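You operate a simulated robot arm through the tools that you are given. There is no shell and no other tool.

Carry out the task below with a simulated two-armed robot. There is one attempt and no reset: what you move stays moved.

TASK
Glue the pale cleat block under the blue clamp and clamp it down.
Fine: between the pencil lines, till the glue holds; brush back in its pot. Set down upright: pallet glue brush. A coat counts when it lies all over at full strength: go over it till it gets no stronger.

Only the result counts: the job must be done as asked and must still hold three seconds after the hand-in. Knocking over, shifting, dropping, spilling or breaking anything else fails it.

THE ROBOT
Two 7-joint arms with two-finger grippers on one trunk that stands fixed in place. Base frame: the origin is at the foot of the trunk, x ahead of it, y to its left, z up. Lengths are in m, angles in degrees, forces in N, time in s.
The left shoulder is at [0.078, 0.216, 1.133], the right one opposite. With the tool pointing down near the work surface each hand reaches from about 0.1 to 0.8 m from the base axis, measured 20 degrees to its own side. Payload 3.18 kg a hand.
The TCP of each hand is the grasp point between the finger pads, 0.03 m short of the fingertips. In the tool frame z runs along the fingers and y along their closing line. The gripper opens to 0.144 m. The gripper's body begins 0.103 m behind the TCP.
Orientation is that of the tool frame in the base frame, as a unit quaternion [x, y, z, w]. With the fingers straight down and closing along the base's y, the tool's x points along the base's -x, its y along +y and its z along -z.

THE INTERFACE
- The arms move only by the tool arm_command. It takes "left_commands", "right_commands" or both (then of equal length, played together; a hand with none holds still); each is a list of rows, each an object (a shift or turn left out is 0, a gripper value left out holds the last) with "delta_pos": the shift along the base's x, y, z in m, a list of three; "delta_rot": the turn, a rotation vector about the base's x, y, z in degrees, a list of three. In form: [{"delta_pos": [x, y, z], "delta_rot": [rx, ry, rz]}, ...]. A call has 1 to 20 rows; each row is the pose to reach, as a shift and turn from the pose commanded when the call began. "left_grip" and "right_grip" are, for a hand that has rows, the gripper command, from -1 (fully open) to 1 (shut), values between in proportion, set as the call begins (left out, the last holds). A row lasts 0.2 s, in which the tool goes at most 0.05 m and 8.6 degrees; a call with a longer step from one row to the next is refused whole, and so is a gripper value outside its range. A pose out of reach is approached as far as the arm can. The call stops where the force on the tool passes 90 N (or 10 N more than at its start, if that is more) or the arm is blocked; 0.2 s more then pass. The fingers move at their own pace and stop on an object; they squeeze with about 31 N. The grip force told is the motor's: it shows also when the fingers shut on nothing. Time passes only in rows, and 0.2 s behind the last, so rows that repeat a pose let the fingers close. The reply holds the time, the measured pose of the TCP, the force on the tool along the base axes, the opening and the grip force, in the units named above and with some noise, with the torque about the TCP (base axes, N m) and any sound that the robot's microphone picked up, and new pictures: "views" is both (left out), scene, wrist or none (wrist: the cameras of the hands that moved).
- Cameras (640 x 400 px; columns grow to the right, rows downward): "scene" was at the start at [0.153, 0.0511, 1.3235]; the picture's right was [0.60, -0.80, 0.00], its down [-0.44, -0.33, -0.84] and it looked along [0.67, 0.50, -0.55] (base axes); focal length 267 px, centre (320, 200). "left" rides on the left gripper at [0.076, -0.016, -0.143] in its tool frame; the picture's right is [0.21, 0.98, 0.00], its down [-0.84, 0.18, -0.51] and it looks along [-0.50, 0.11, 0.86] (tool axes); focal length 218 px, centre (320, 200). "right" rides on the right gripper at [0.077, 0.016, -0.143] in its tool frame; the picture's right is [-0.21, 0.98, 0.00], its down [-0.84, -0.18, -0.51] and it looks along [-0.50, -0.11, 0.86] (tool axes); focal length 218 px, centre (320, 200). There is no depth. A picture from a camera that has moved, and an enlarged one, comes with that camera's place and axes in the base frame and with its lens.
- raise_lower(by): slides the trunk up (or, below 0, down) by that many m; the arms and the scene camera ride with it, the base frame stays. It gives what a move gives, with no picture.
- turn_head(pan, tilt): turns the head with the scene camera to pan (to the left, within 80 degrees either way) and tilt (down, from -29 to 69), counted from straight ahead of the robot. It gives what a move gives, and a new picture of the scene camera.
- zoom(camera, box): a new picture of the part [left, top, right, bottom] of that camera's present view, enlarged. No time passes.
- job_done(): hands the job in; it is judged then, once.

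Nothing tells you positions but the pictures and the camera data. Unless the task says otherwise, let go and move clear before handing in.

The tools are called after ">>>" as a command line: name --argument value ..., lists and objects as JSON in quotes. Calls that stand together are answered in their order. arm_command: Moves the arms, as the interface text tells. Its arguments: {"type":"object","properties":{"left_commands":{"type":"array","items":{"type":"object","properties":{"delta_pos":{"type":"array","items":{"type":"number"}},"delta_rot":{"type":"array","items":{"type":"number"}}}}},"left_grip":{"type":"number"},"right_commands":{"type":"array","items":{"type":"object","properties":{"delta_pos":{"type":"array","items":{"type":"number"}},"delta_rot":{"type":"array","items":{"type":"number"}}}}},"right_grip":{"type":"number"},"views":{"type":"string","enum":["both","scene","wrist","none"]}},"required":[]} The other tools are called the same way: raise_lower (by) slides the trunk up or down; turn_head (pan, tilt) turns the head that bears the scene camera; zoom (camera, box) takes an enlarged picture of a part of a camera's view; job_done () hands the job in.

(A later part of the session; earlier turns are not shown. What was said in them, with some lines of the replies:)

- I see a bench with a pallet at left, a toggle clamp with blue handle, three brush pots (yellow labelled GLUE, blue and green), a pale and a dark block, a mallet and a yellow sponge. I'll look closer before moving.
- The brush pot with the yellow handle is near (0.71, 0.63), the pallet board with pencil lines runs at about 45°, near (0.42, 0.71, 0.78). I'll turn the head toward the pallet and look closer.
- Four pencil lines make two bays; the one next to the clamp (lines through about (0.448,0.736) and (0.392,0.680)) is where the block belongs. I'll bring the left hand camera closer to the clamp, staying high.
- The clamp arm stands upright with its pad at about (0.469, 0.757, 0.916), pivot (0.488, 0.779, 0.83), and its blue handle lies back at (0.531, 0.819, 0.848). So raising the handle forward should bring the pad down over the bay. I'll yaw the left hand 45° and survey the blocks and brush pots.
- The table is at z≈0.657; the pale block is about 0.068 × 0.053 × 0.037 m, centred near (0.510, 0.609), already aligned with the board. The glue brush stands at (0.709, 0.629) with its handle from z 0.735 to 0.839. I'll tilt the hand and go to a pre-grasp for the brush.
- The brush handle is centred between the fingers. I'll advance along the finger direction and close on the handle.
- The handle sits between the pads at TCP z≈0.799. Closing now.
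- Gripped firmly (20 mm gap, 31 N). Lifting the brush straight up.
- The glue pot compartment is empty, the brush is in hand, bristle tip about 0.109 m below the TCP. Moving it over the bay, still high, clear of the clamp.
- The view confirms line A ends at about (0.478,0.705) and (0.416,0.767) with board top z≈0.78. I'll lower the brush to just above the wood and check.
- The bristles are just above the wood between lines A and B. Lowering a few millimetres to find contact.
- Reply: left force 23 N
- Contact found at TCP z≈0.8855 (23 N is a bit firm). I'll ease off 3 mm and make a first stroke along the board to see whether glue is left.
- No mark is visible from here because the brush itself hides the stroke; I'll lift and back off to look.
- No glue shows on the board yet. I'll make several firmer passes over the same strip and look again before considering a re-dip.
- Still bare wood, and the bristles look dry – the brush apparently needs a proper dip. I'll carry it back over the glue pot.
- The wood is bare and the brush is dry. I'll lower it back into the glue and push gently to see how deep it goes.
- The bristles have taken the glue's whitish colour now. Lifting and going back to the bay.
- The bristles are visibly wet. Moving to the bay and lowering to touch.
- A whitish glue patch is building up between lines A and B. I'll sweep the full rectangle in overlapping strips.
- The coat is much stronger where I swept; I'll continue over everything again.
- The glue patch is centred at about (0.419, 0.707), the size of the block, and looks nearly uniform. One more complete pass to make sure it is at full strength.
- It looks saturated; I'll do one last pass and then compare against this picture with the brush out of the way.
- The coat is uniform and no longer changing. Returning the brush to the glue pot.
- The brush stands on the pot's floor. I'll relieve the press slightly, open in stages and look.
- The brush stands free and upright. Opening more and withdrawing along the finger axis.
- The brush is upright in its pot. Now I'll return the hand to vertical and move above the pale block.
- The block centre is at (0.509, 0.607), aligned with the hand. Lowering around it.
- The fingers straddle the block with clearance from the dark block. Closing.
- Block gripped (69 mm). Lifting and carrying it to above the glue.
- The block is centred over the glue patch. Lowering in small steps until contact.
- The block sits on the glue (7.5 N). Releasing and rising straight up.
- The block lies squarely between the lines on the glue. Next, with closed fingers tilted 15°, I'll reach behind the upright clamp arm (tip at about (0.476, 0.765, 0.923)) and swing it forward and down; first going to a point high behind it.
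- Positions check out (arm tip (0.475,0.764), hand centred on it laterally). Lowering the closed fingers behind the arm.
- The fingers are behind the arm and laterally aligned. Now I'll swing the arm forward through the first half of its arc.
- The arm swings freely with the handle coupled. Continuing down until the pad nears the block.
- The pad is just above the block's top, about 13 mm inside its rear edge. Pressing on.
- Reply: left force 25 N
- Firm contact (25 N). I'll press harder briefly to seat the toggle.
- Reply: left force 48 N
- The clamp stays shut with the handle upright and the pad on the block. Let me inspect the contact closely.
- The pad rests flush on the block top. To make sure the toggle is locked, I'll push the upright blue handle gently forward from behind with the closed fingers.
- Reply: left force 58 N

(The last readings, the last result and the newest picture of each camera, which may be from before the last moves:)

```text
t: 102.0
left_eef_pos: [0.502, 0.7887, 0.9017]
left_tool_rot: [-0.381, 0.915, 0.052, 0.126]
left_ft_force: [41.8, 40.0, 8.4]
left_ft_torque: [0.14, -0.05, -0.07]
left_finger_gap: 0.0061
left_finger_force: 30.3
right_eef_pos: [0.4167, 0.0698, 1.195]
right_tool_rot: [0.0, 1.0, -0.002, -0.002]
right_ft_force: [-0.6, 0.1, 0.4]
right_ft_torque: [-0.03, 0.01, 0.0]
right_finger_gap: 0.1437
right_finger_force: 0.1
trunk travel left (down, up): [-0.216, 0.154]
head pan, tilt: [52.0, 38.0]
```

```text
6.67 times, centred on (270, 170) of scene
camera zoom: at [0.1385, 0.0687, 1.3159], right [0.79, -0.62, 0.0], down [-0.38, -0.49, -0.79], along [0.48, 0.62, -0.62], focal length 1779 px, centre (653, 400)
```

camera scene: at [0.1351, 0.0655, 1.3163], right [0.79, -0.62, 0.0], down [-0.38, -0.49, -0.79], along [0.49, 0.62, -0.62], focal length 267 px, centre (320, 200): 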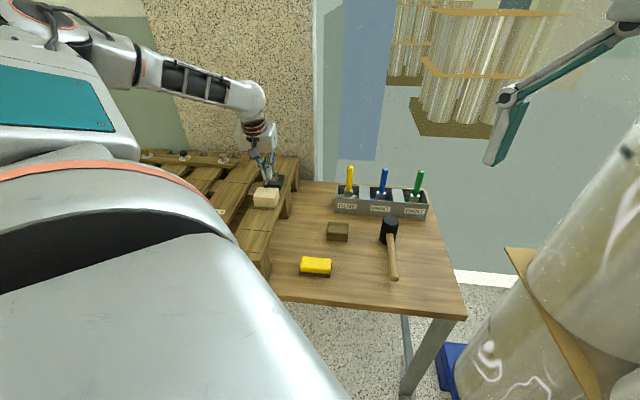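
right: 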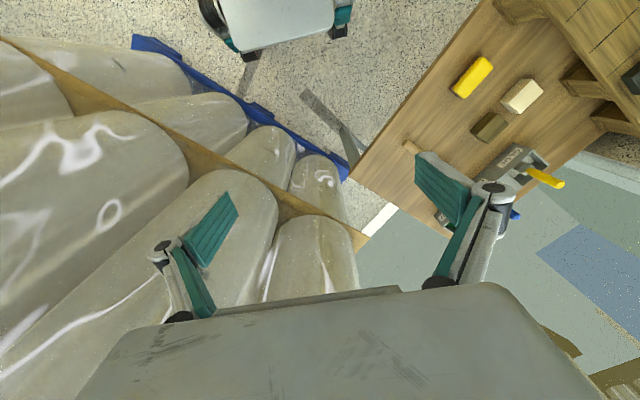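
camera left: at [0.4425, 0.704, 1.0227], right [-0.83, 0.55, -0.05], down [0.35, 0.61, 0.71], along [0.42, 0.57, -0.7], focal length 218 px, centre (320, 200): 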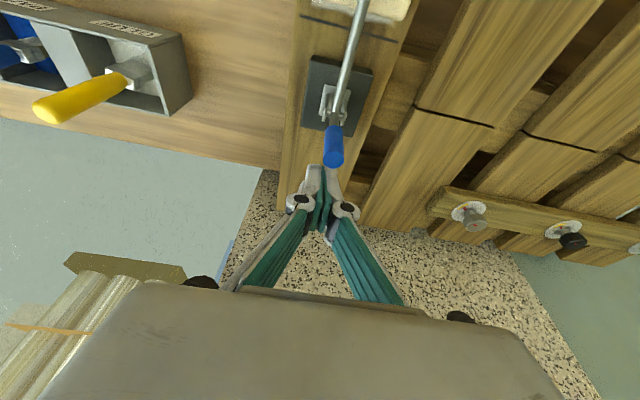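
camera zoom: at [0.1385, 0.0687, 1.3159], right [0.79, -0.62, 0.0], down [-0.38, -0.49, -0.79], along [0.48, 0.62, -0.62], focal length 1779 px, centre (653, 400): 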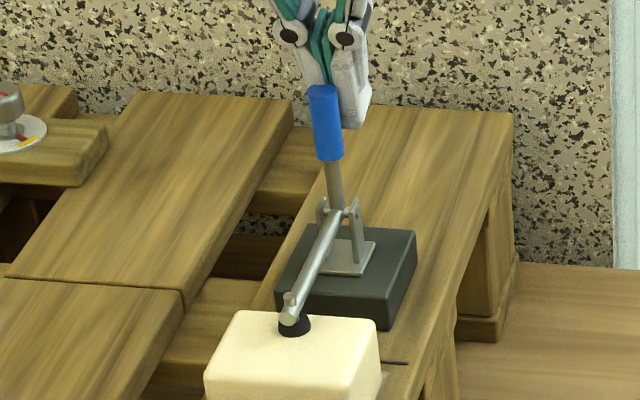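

The handle took ~58 N without moving, so the clamp is fully home. Backing the fingers off and clearing upward.

>>> arm_command --left_commands '[{"delta_pos": [0.006, 0.006, 0]}, {"delta_pos": [0.014, 0.014, 0.0]}, {"delta_pos": [0.016, 0.016, 0.03]}, {"delta_pos": [0.016, 0.016, 0.07]}, {"delta_pos": [0.016, 0.016, 0.11]}, {"delta_pos": [-0.01, -0.02, 0.13]}, {"delta_pos": [-0.04, -0.05, 0.15]}, {"delta_pos": [-0.07, -0.08, 0.16]}, {"delta_pos": [-0.1, -0.11, 0.17]}, {"delta_pos": [-0.13, -0.14, 0.17]}, {"delta_pos": [-0.13, -0.14, 0.17]}]'

>>> zoom --camera "scene" --box '[240, 155, 300, 215]'

>>> zoom --camera "left" --box '[230, 60, 422, 180]'

```text
t: 104.4
left_eef_pos: [0.3659, 0.6439, 1.069]
left_tool_rot: [-0.38, 0.916, 0.049, 0.12]
left_ft_force: [0.7, 0.6, -0.8]
left_ft_torque: [-0.01, -0.02, -0.03]
left_finger_gap: 0.0002
left_finger_force: 30.6
right_eef_pos: [0.4137, 0.0666, 1.1946]
right_tool_rot: [0.0, 1.0, 0.0, -0.001]
right_ft_force: [-0.6, 0.1, 0.7]
right_ft_torque: [-0.04, 0.03, 0.0]
right_finger_gap: 0.144
right_finger_force: 0.0
trunk travel left (down, up): [-0.216, 0.154]
head pan, tilt: [52.0, 38.0]
camera scene: at [0.1358, 0.0662, 1.316], right [0.79, -0.62, 0.0], down [-0.38, -0.49, -0.79], along [0.48, 0.62, -0.62], focal length 267 px, centre (320, 200)
camera left: at [0.2991, 0.5517, 1.1871], right [-0.83, 0.55, -0.05], down [0.36, 0.61, 0.71], along [0.42, 0.57, -0.7], focal length 218 px, centre (320, 200)
```

scene: 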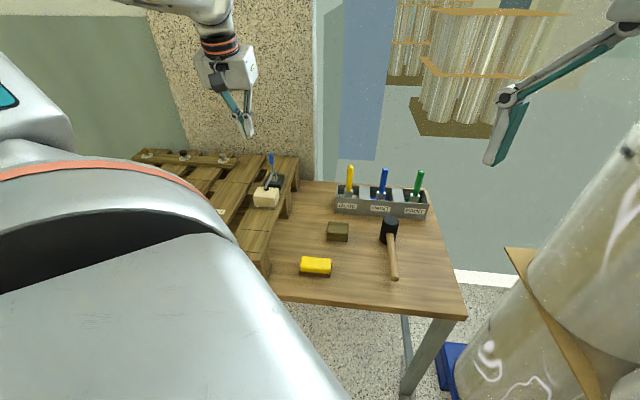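
left: 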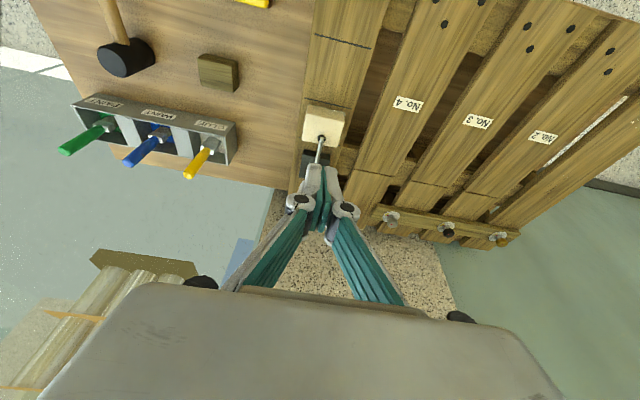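

```text
6.67 times, centred on (270, 185) of scene
camera zoom: at [0.1358, 0.0662, 1.316], right [0.79, -0.62, 0.0], down [-0.38, -0.49, -0.79], along [0.48, 0.62, -0.62], focal length 1779 px, centre (653, 300)
```

zoom: 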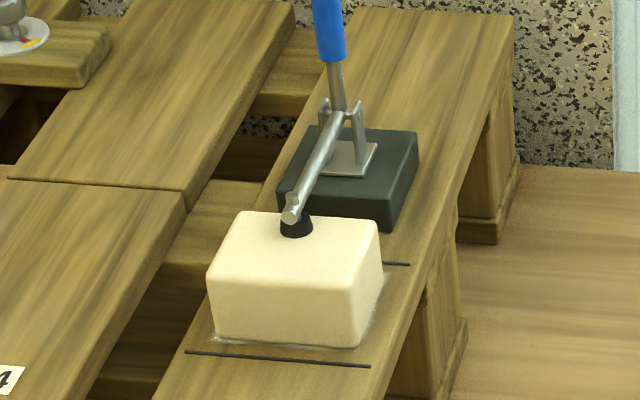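

```text
3.33 times, centred on (326, 120) of left
camera zoom: at [0.2991, 0.5517, 1.1871], right [-0.83, 0.55, -0.05], down [0.36, 0.61, 0.71], along [0.42, 0.57, -0.7], focal length 728 px, centre (300, 467)
```

zoom: 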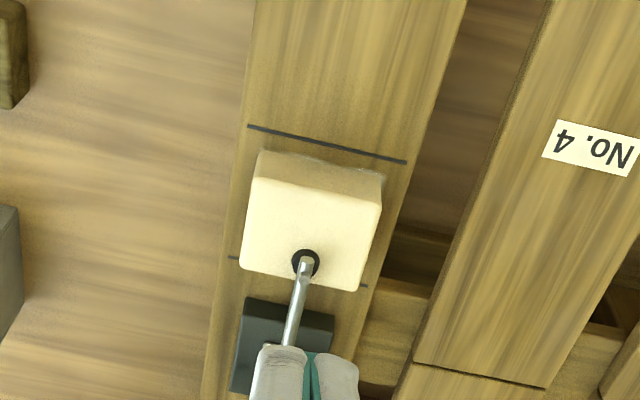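

The clamp is shut on the block, which sits between the lines. Now I'll keep clear and let the glue set.

>>> arm_command --left_commands '[{"delta_pos": [-0.01, -0.04, 0.02]}, {"delta_pos": [-0.02, -0.08, 0.04]}, {"delta_pos": [-0.02, -0.1, 0.05]}, {"delta_pos": [-0.02, -0.1, 0.05]}, {"delta_pos": [-0.02, -0.1, 0.05]}, {"delta_pos": [-0.02, -0.1, 0.05]}, {"delta_pos": [-0.02, -0.1, 0.05]}, {"delta_pos": [-0.02, -0.1, 0.05]}, {"delta_pos": [-0.02, -0.1, 0.05]}, {"delta_pos": [-0.02, -0.1, 0.05]}, {"delta_pos": [-0.02, -0.1, 0.05]}, {"delta_pos": [-0.02, -0.1, 0.05]}, {"delta_pos": [-0.02, -0.1, 0.05]}, {"delta_pos": [-0.02, -0.1, 0.05]}, {"delta_pos": [-0.02, -0.1, 0.05]}, {"delta_pos": [-0.02, -0.1, 0.05]}, {"delta_pos": [-0.02, -0.1, 0.05]}, {"delta_pos": [-0.02, -0.1, 0.05]}, {"delta_pos": [-0.02, -0.1, 0.05]}, {"delta_pos": [-0.02, -0.1, 0.05]}]' --views "none"

>>> arm_command --left_commands '[{}, {}, {}, {}, {}, {}, {}, {}, {}, {}, {}, {}, {}, {}, {}, {}, {}, {}, {}, {}]' --views "none"

>>> arm_command --left_commands '[{}, {}, {}, {}, {}, {}, {}, {}, {}, {}, {}, {}, {}, {}, {}, {}, {}, {}, {}, {}]' --views "none"

>>> arm_command --left_commands '[{}, {}, {}, {}, {}, {}, {}, {}, {}, {}, {}, {}, {}, {}, {}, {}, {}, {}, {}, {}]' --views "none"

>>> zoom --camera "scene" --box '[240, 155, 300, 215]'

```text
t: 108.6
left_eef_pos: [0.3468, 0.5421, 1.1207]
left_tool_rot: [-0.38, 0.916, 0.051, 0.121]
left_ft_force: [0.5, -0.2, 0.2]
left_ft_torque: [0.0, 0.03, 0.0]
left_finger_gap: 0.0
left_finger_force: 30.8
right_eef_pos: [0.4138, 0.067, 1.1964]
right_tool_rot: [0.0, 1.0, 0.0, 0.0]
right_ft_force: [0.5, -0.3, 0.4]
right_ft_torque: [0.03, 0.03, 0.01]
right_finger_gap: 0.1439
right_finger_force: 0.1
trunk travel left (down, up): [-0.216, 0.154]
head pan, tilt: [52.0, 38.0]
```

```text
t: 112.8
left_eef_pos: [0.3464, 0.5413, 1.1196]
left_tool_rot: [-0.379, 0.916, 0.05, 0.121]
left_ft_force: [-0.1, -0.1, 1.3]
left_ft_torque: [0.02, 0.02, 0.05]
left_finger_gap: 0.0
left_finger_force: 30.6
right_eef_pos: [0.4129, 0.0672, 1.1967]
right_tool_rot: [0.0, 1.0, 0.0, -0.001]
right_ft_force: [0.0, 0.6, -0.9]
right_ft_torque: [0.0, 0.0, -0.01]
right_finger_gap: 0.144
right_finger_force: 0.1
trunk travel left (down, up): [-0.216, 0.154]
head pan, tilt: [52.0, 38.0]
```

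```text
t: 117.0
left_eef_pos: [0.3469, 0.5429, 1.1197]
left_tool_rot: [-0.38, 0.916, 0.049, 0.12]
left_ft_force: [-0.4, 0.6, 0.9]
left_ft_torque: [0.01, -0.01, 0.02]
left_finger_gap: 0.0
left_finger_force: 30.7
right_eef_pos: [0.4146, 0.0678, 1.1952]
right_tool_rot: [0.0, 1.0, 0.0, 0.0]
right_ft_force: [0.6, -0.7, -0.3]
right_ft_torque: [0.05, -0.02, 0.02]
right_finger_gap: 0.1439
right_finger_force: 0.1
trunk travel left (down, up): [-0.216, 0.154]
head pan, tilt: [52.0, 38.0]
```

```text
t: 121.2
left_eef_pos: [0.346, 0.5423, 1.1192]
left_tool_rot: [-0.38, 0.916, 0.049, 0.121]
left_ft_force: [0.2, -0.6, -0.9]
left_ft_torque: [0.0, -0.03, -0.02]
left_finger_gap: 0.0
left_finger_force: 30.8
right_eef_pos: [0.4132, 0.0671, 1.1949]
right_tool_rot: [0.0, 1.0, 0.0, -0.001]
right_ft_force: [0.0, -0.1, -0.6]
right_ft_torque: [0.03, 0.02, -0.02]
right_finger_gap: 0.1437
right_finger_force: 0.1
trunk travel left (down, up): [-0.216, 0.154]
head pan, tilt: [52.0, 38.0]
```

```text
6.67 times, centred on (270, 185) of scene
camera zoom: at [0.1351, 0.0656, 1.3163], right [0.79, -0.62, 0.0], down [-0.38, -0.49, -0.79], along [0.49, 0.62, -0.62], focal length 1779 px, centre (653, 300)
```

zoom: 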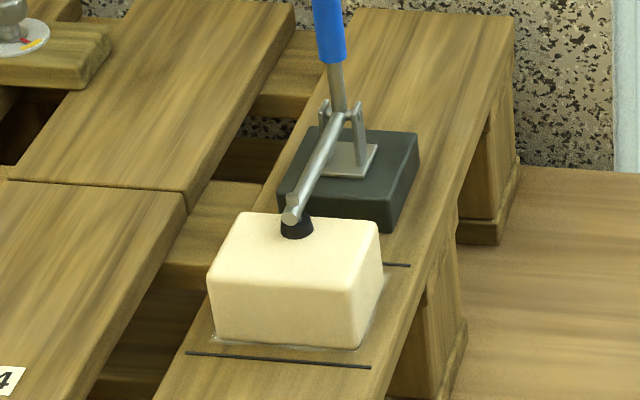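

Stable so far; waiting longer for the glue.

>>> arm_command --left_commands '[{}, {}, {}, {}, {}, {}, {}, {}, {}, {}, {}, {}, {}, {}, {}, {}, {}, {}, {}, {}]' --views "none"

>>> arm_command --left_commands '[{}, {}, {}, {}, {}, {}, {}, {}, {}, {}, {}, {}, {}, {}, {}, {}, {}, {}, {}, {}]' --views "none"

>>> arm_command --left_commands '[{}, {}, {}, {}, {}, {}, {}, {}, {}, {}, {}, {}, {}, {}, {}, {}, {}, {}, {}, {}]' --views "none"

>>> arm_command --left_commands '[{}, {}, {}, {}, {}, {}, {}, {}, {}, {}, {}, {}, {}, {}, {}, {}, {}, {}, {}, {}]' --views "none"

>>> arm_command --left_commands '[{}, {}, {}, {}, {}, {}, {}, {}, {}, {}, {}, {}, {}, {}, {}, {}, {}, {}, {}, {}]' --views "none"

>>> arm_command --left_commands '[{}, {}, {}, {}, {}, {}, {}, {}, {}, {}, {}, {}, {}, {}, {}, {}, {}, {}, {}, {}]' --views "none"

>>> arm_command --left_commands '[{}, {}, {}, {}, {}, {}, {}, {}, {}, {}, {}, {}, {}, {}, {}, {}, {}, {}, {}, {}]' --views "none"

>>> arm_command --left_commands '[{}, {}, {}, {}, {}, {}, {}, {}, {}, {}, {}, {}, {}, {}, {}, {}, {}, {}, {}, {}]' --views "both"

>>> zoom --camera "scene" --box '[240, 155, 300, 215]'

>>> zoom --camera "scene" --box '[325, 155, 421, 215]'

```text
t: 125.4
left_eef_pos: [0.3473, 0.5425, 1.1211]
left_tool_rot: [-0.38, 0.916, 0.05, 0.12]
left_ft_force: [0.6, -0.2, 0.6]
left_ft_torque: [0.01, 0.0, 0.0]
left_finger_gap: 0.0
left_finger_force: 30.6
right_eef_pos: [0.4139, 0.0672, 1.1964]
right_tool_rot: [0.0, 1.0, 0.0, -0.001]
right_ft_force: [1.1, -0.5, 0.1]
right_ft_torque: [-0.02, 0.03, 0.0]
right_finger_gap: 0.1441
right_finger_force: 0.0
trunk travel left (down, up): [-0.216, 0.154]
head pan, tilt: [52.0, 38.0]
```

```text
t: 129.6
left_eef_pos: [0.3469, 0.5424, 1.121]
left_tool_rot: [-0.38, 0.916, 0.05, 0.12]
left_ft_force: [-0.2, 0.1, -0.4]
left_ft_torque: [0.0, 0.04, -0.02]
left_finger_gap: 0.0001
left_finger_force: 30.4
right_eef_pos: [0.4131, 0.0669, 1.1947]
right_tool_rot: [0.0, 1.0, 0.0, 0.0]
right_ft_force: [1.3, -0.4, 0.0]
right_ft_torque: [0.01, 0.01, 0.0]
right_finger_gap: 0.1441
right_finger_force: 0.1
trunk travel left (down, up): [-0.216, 0.154]
head pan, tilt: [52.0, 38.0]
```

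```text
t: 133.8
left_eef_pos: [0.3468, 0.5417, 1.1204]
left_tool_rot: [-0.379, 0.916, 0.05, 0.122]
left_ft_force: [-0.1, -0.4, -0.1]
left_ft_torque: [-0.02, 0.0, 0.0]
left_finger_gap: 0.0
left_finger_force: 31.0
right_eef_pos: [0.4139, 0.0677, 1.1954]
right_tool_rot: [0.001, 1.0, 0.0, 0.0]
right_ft_force: [-0.3, 0.7, -0.3]
right_ft_torque: [0.0, -0.05, -0.01]
right_finger_gap: 0.1441
right_finger_force: 0.0
trunk travel left (down, up): [-0.216, 0.154]
head pan, tilt: [52.0, 38.0]
```

```text
t: 138.0
left_eef_pos: [0.3463, 0.5434, 1.1212]
left_tool_rot: [-0.381, 0.915, 0.05, 0.12]
left_ft_force: [1.5, -1.0, 0.1]
left_ft_torque: [0.02, 0.02, 0.0]
left_finger_gap: 0.0001
left_finger_force: 30.9
right_eef_pos: [0.4131, 0.0668, 1.195]
right_tool_rot: [0.0, 1.0, 0.0, -0.001]
right_ft_force: [0.1, 0.6, -0.4]
right_ft_torque: [0.0, 0.01, -0.01]
right_finger_gap: 0.1439
right_finger_force: 0.0
trunk travel left (down, up): [-0.216, 0.154]
head pan, tilt: [52.0, 38.0]
```

```text
t: 142.2
left_eef_pos: [0.3478, 0.5422, 1.1212]
left_tool_rot: [-0.38, 0.916, 0.05, 0.12]
left_ft_force: [0.1, 0.3, 0.8]
left_ft_torque: [0.03, 0.03, 0.01]
left_finger_gap: 0.0
left_finger_force: 30.5
right_eef_pos: [0.4131, 0.0672, 1.1958]
right_tool_rot: [0.0, 1.0, 0.0, -0.001]
right_ft_force: [0.1, 0.1, -0.4]
right_ft_torque: [0.06, -0.03, 0.0]
right_finger_gap: 0.1443
right_finger_force: 0.0
trunk travel left (down, up): [-0.216, 0.154]
head pan, tilt: [52.0, 38.0]
```

```text
t: 146.4
left_eef_pos: [0.3462, 0.5419, 1.1193]
left_tool_rot: [-0.38, 0.916, 0.049, 0.121]
left_ft_force: [0.1, -0.2, 0.2]
left_ft_torque: [0.01, 0.02, 0.02]
left_finger_gap: 0.0
left_finger_force: 31.2
right_eef_pos: [0.4133, 0.0669, 1.1951]
right_tool_rot: [-0.001, 1.0, 0.001, -0.001]
right_ft_force: [-0.1, 0.0, -0.2]
right_ft_torque: [0.03, -0.01, 0.0]
right_finger_gap: 0.1437
right_finger_force: 0.0
trunk travel left (down, up): [-0.216, 0.154]
head pan, tilt: [52.0, 38.0]
```

```text
t: 150.6
left_eef_pos: [0.3471, 0.5427, 1.1196]
left_tool_rot: [-0.379, 0.916, 0.051, 0.121]
left_ft_force: [0.7, 0.3, 0.2]
left_ft_torque: [-0.01, -0.01, 0.02]
left_finger_gap: 0.0
left_finger_force: 30.7
right_eef_pos: [0.4131, 0.0669, 1.1955]
right_tool_rot: [-0.001, 1.0, 0.0, -0.001]
right_ft_force: [-0.3, -0.5, 0.0]
right_ft_torque: [-0.04, 0.01, 0.03]
right_finger_gap: 0.1437
right_finger_force: 0.1
trunk travel left (down, up): [-0.216, 0.154]
head pan, tilt: [52.0, 38.0]
```

```text
t: 154.8
left_eef_pos: [0.3465, 0.5417, 1.1195]
left_tool_rot: [-0.38, 0.916, 0.05, 0.12]
left_ft_force: [-0.1, 0.6, 0.4]
left_ft_torque: [0.01, -0.02, -0.01]
left_finger_gap: 0.0001
left_finger_force: 30.8
right_eef_pos: [0.4132, 0.0667, 1.1963]
right_tool_rot: [0.0, 1.0, 0.0, 0.0]
right_ft_force: [-0.2, -0.3, -0.3]
right_ft_torque: [-0.02, -0.01, 0.03]
right_finger_gap: 0.1439
right_finger_force: 0.0
trunk travel left (down, up): [-0.216, 0.154]
head pan, tilt: [52.0, 38.0]
camera scene: at [0.1351, 0.0656, 1.3163], right [0.79, -0.62, 0.0], down [-0.38, -0.49, -0.79], along [0.49, 0.62, -0.62], focal length 267 px, centre (320, 200)
camera left: at [0.2789, 0.4509, 1.2378], right [-0.83, 0.55, -0.05], down [0.35, 0.61, 0.71], along [0.42, 0.57, -0.7], focal length 218 px, centre (320, 200)
```

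scene: 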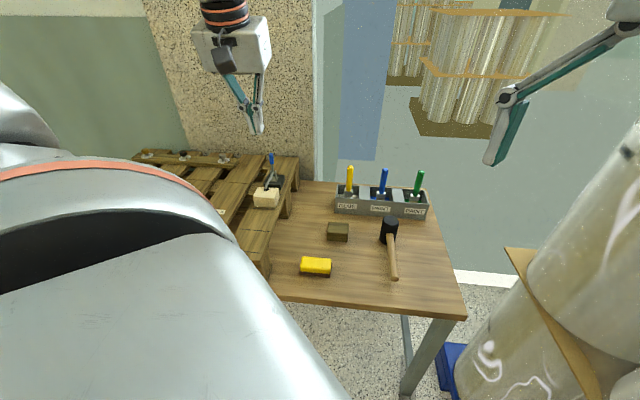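
left: 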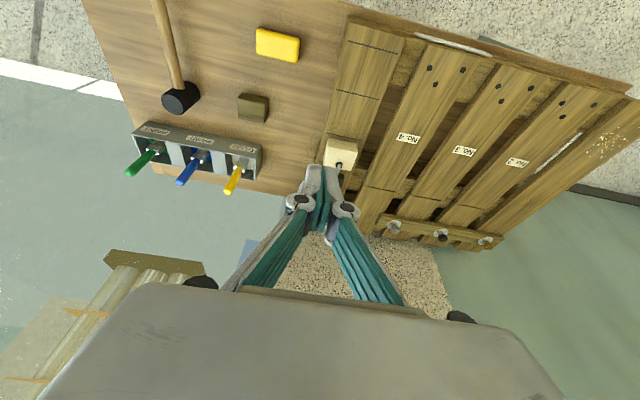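

```text
6.67 times, centred on (270, 185) of scene
camera zoom: at [0.1351, 0.0656, 1.3163], right [0.79, -0.62, 0.0], down [-0.38, -0.49, -0.79], along [0.49, 0.62, -0.62], focal length 1779 px, centre (653, 300)
```

zoom: 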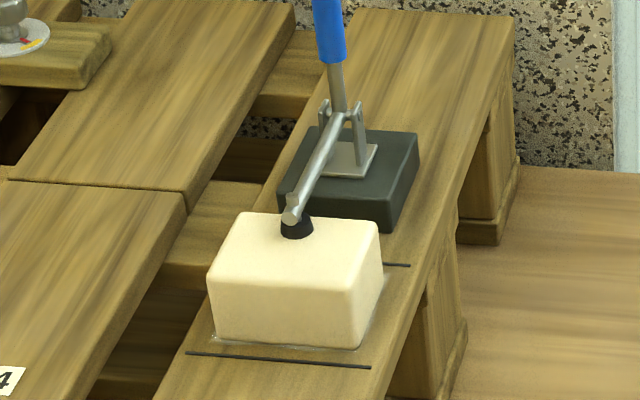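

```text
6.67 times, centred on (373, 185) of scene
camera zoom: at [0.1351, 0.0656, 1.3163], right [0.79, -0.62, 0.0], down [-0.38, -0.49, -0.79], along [0.49, 0.62, -0.62], focal length 1779 px, centre (-33, 300)
```

zoom: 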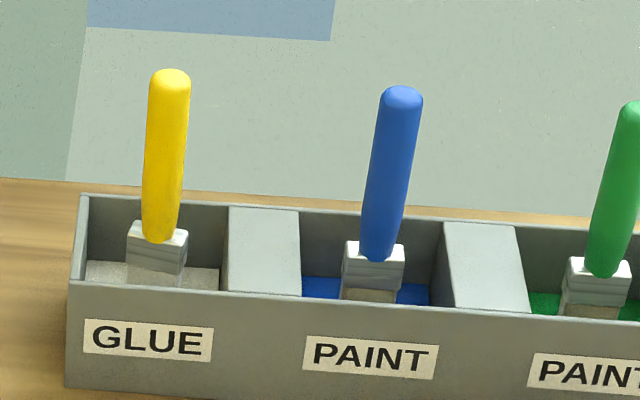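

Everything is stable; about a minute has passed under clamp. One more waiting period to be safe, then a last look.

>>> arm_command --left_commands '[{}, {}, {}, {}, {}, {}, {}, {}, {}, {}, {}, {}, {}, {}, {}, {}, {}, {}, {}, {}]' --views "none"

>>> arm_command --left_commands '[{}, {}, {}, {}, {}, {}, {}, {}, {}, {}, {}, {}, {}, {}, {}, {}, {}, {}, {}, {}]' --views "none"

>>> arm_command --left_commands '[{}, {}, {}, {}, {}, {}, {}, {}, {}, {}, {}, {}, {}, {}, {}, {}, {}, {}, {}, {}]' --views "none"

>>> arm_command --left_commands '[{}, {}, {}, {}, {}, {}, {}, {}, {}, {}, {}, {}, {}, {}, {}, {}, {}, {}, {}, {}]' --views "none"

>>> arm_command --left_commands '[{}, {}, {}, {}, {}, {}, {}, {}, {}, {}, {}, {}, {}, {}, {}, {}, {}, {}, {}, {}]' --views "none"

>>> arm_command --left_commands '[{}, {}, {}, {}, {}, {}, {}, {}, {}, {}, {}, {}, {}, {}, {}, {}, {}, {}, {}, {}]' --views "none"

>>> arm_command --left_commands '[{}, {}, {}, {}, {}, {}, {}, {}, {}, {}, {}, {}, {}, {}, {}, {}, {}, {}, {}, {}]' --views "none"

>>> arm_command --left_commands '[{}, {}, {}, {}, {}, {}, {}, {}, {}, {}, {}, {}, {}, {}, {}, {}, {}, {}, {}, {}]' --views "none"

>>> zoom --camera "scene" --box '[230, 145, 430, 285]'

```text
t: 159.0
left_eef_pos: [0.3469, 0.5436, 1.1216]
left_tool_rot: [-0.379, 0.916, 0.05, 0.12]
left_ft_force: [-0.3, -0.2, 0.4]
left_ft_torque: [0.01, 0.01, 0.02]
left_finger_gap: 0.0
left_finger_force: 30.4
right_eef_pos: [0.4141, 0.0669, 1.1953]
right_tool_rot: [0.0, 1.0, 0.001, -0.001]
right_ft_force: [0.3, 0.0, 0.6]
right_ft_torque: [0.02, -0.01, 0.01]
right_finger_gap: 0.1439
right_finger_force: 0.1
trunk travel left (down, up): [-0.216, 0.154]
head pan, tilt: [52.0, 38.0]
```

```text
t: 163.2
left_eef_pos: [0.3459, 0.5425, 1.1192]
left_tool_rot: [-0.379, 0.916, 0.05, 0.121]
left_ft_force: [-0.3, -0.5, 0.2]
left_ft_torque: [0.02, 0.0, 0.01]
left_finger_gap: 0.0001
left_finger_force: 30.9
right_eef_pos: [0.4126, 0.0669, 1.1951]
right_tool_rot: [0.0, 1.0, -0.001, -0.001]
right_ft_force: [-0.5, 0.0, -0.7]
right_ft_torque: [-0.04, -0.02, 0.0]
right_finger_gap: 0.1439
right_finger_force: 0.1
trunk travel left (down, up): [-0.216, 0.154]
head pan, tilt: [52.0, 38.0]
```

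```text
t: 167.4
left_eef_pos: [0.346, 0.5425, 1.1206]
left_tool_rot: [-0.379, 0.916, 0.05, 0.12]
left_ft_force: [0.2, -0.5, 0.9]
left_ft_torque: [0.0, 0.01, -0.02]
left_finger_gap: 0.0
left_finger_force: 31.1
right_eef_pos: [0.4132, 0.0665, 1.196]
right_tool_rot: [0.0, 1.0, 0.0, 0.0]
right_ft_force: [0.3, 0.0, -0.3]
right_ft_torque: [-0.02, 0.02, 0.0]
right_finger_gap: 0.1441
right_finger_force: 0.1
trunk travel left (down, up): [-0.216, 0.154]
head pan, tilt: [52.0, 38.0]
```

```text
t: 171.6
left_eef_pos: [0.3466, 0.543, 1.1196]
left_tool_rot: [-0.38, 0.916, 0.05, 0.12]
left_ft_force: [0.2, -0.8, 0.0]
left_ft_torque: [0.0, 0.02, 0.02]
left_finger_gap: 0.0
left_finger_force: 31.0
right_eef_pos: [0.4133, 0.068, 1.1963]
right_tool_rot: [0.0, 1.0, 0.0, 0.0]
right_ft_force: [-0.9, 0.4, 0.2]
right_ft_torque: [-0.01, -0.01, -0.01]
right_finger_gap: 0.1442
right_finger_force: 0.1
trunk travel left (down, up): [-0.216, 0.154]
head pan, tilt: [52.0, 38.0]
```

```text
t: 175.8
left_eef_pos: [0.3469, 0.5435, 1.1203]
left_tool_rot: [-0.38, 0.916, 0.05, 0.119]
left_ft_force: [0.6, 1.1, 0.2]
left_ft_torque: [0.06, 0.03, 0.01]
left_finger_gap: 0.0
left_finger_force: 30.6
right_eef_pos: [0.4129, 0.066, 1.1958]
right_tool_rot: [0.0, 1.0, 0.0, -0.001]
right_ft_force: [-0.1, -0.7, 0.0]
right_ft_torque: [0.0, 0.04, 0.0]
right_finger_gap: 0.1439
right_finger_force: 0.1
trunk travel left (down, up): [-0.216, 0.154]
head pan, tilt: [52.0, 38.0]
```

```text
t: 180.0
left_eef_pos: [0.3459, 0.5429, 1.1207]
left_tool_rot: [-0.379, 0.916, 0.049, 0.121]
left_ft_force: [0.7, 0.4, 1.3]
left_ft_torque: [-0.01, -0.03, -0.01]
left_finger_gap: 0.0
left_finger_force: 30.5
right_eef_pos: [0.4128, 0.0669, 1.1958]
right_tool_rot: [0.001, 1.0, 0.0, -0.001]
right_ft_force: [0.0, -0.3, -0.6]
right_ft_torque: [0.01, -0.01, 0.01]
right_finger_gap: 0.1441
right_finger_force: 0.0
trunk travel left (down, up): [-0.216, 0.154]
head pan, tilt: [52.0, 38.0]
```

```text
t: 184.2
left_eef_pos: [0.3478, 0.5425, 1.1194]
left_tool_rot: [-0.379, 0.916, 0.05, 0.12]
left_ft_force: [-0.1, -1.5, 0.0]
left_ft_torque: [0.01, 0.01, 0.01]
left_finger_gap: 0.0
left_finger_force: 30.9
right_eef_pos: [0.4134, 0.0665, 1.1953]
right_tool_rot: [0.0, 1.0, -0.001, -0.001]
right_ft_force: [-0.1, 0.9, 0.3]
right_ft_torque: [0.03, 0.02, 0.01]
right_finger_gap: 0.1441
right_finger_force: 0.1
trunk travel left (down, up): [-0.216, 0.154]
head pan, tilt: [52.0, 38.0]
```

```text
t: 188.4
left_eef_pos: [0.3462, 0.5429, 1.1197]
left_tool_rot: [-0.379, 0.916, 0.05, 0.121]
left_ft_force: [-0.1, -0.2, 0.6]
left_ft_torque: [-0.02, -0.02, 0.01]
left_finger_gap: 0.0002
left_finger_force: 30.6
right_eef_pos: [0.4135, 0.0663, 1.1959]
right_tool_rot: [0.0, 1.0, 0.001, 0.0]
right_ft_force: [-0.4, -0.4, 0.6]
right_ft_torque: [-0.02, 0.02, 0.02]
right_finger_gap: 0.1441
right_finger_force: 0.1
trunk travel left (down, up): [-0.216, 0.154]
head pan, tilt: [52.0, 38.0]
```

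```text
2.86 times, centred on (330, 215) of scene
camera zoom: at [0.1351, 0.0656, 1.3163], right [0.79, -0.62, 0.0], down [-0.38, -0.49, -0.79], along [0.49, 0.62, -0.62], focal length 762 px, centre (291, 157)
```

zoom: 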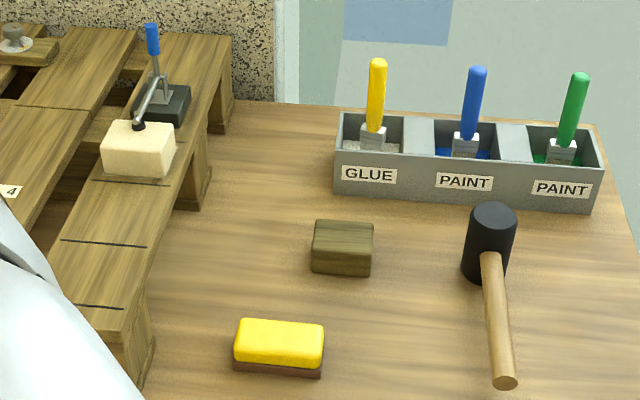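

The pale block is glued between the pencil lines under the closed blue clamp. The glue brush stands upright in its pot, nothing else was disturbed, and both hands are clear, so I'm handing in.

>>> job_done

```text
The job is handed in.
```

The pale block is glued and clamped under the blue clamp, between the two pencil lines nearest it, and I've handed the job in.

- **Glue:** I coated the patch between the lines and went over it until the coat looked even and stopped getting whiter. The brush was dry when I first lifted it, so my first strokes left nothing. I dipped it properly and started again.
- **Block:** It sits square on the glue patch, with roughly 1 cm to the pencil line on each side.
- **Clamp:** The arm is down, with its pad resting on the block about 13 mm in from the edge nearest the clamp, and the handle is upright. Pushing the handle with about 58 N did not move it. I heard no click to confirm a latch.
- **Glue setting:** I left it clamped for about 90 seconds before handing in. Nothing moved in that time, but I did not pull on the block to test the bond.
- **Brush and surroundings:** The glue brush is upright in its own pot. In the final picture the other brushes, the dark block, the sponge and the mallet look undisturbed.
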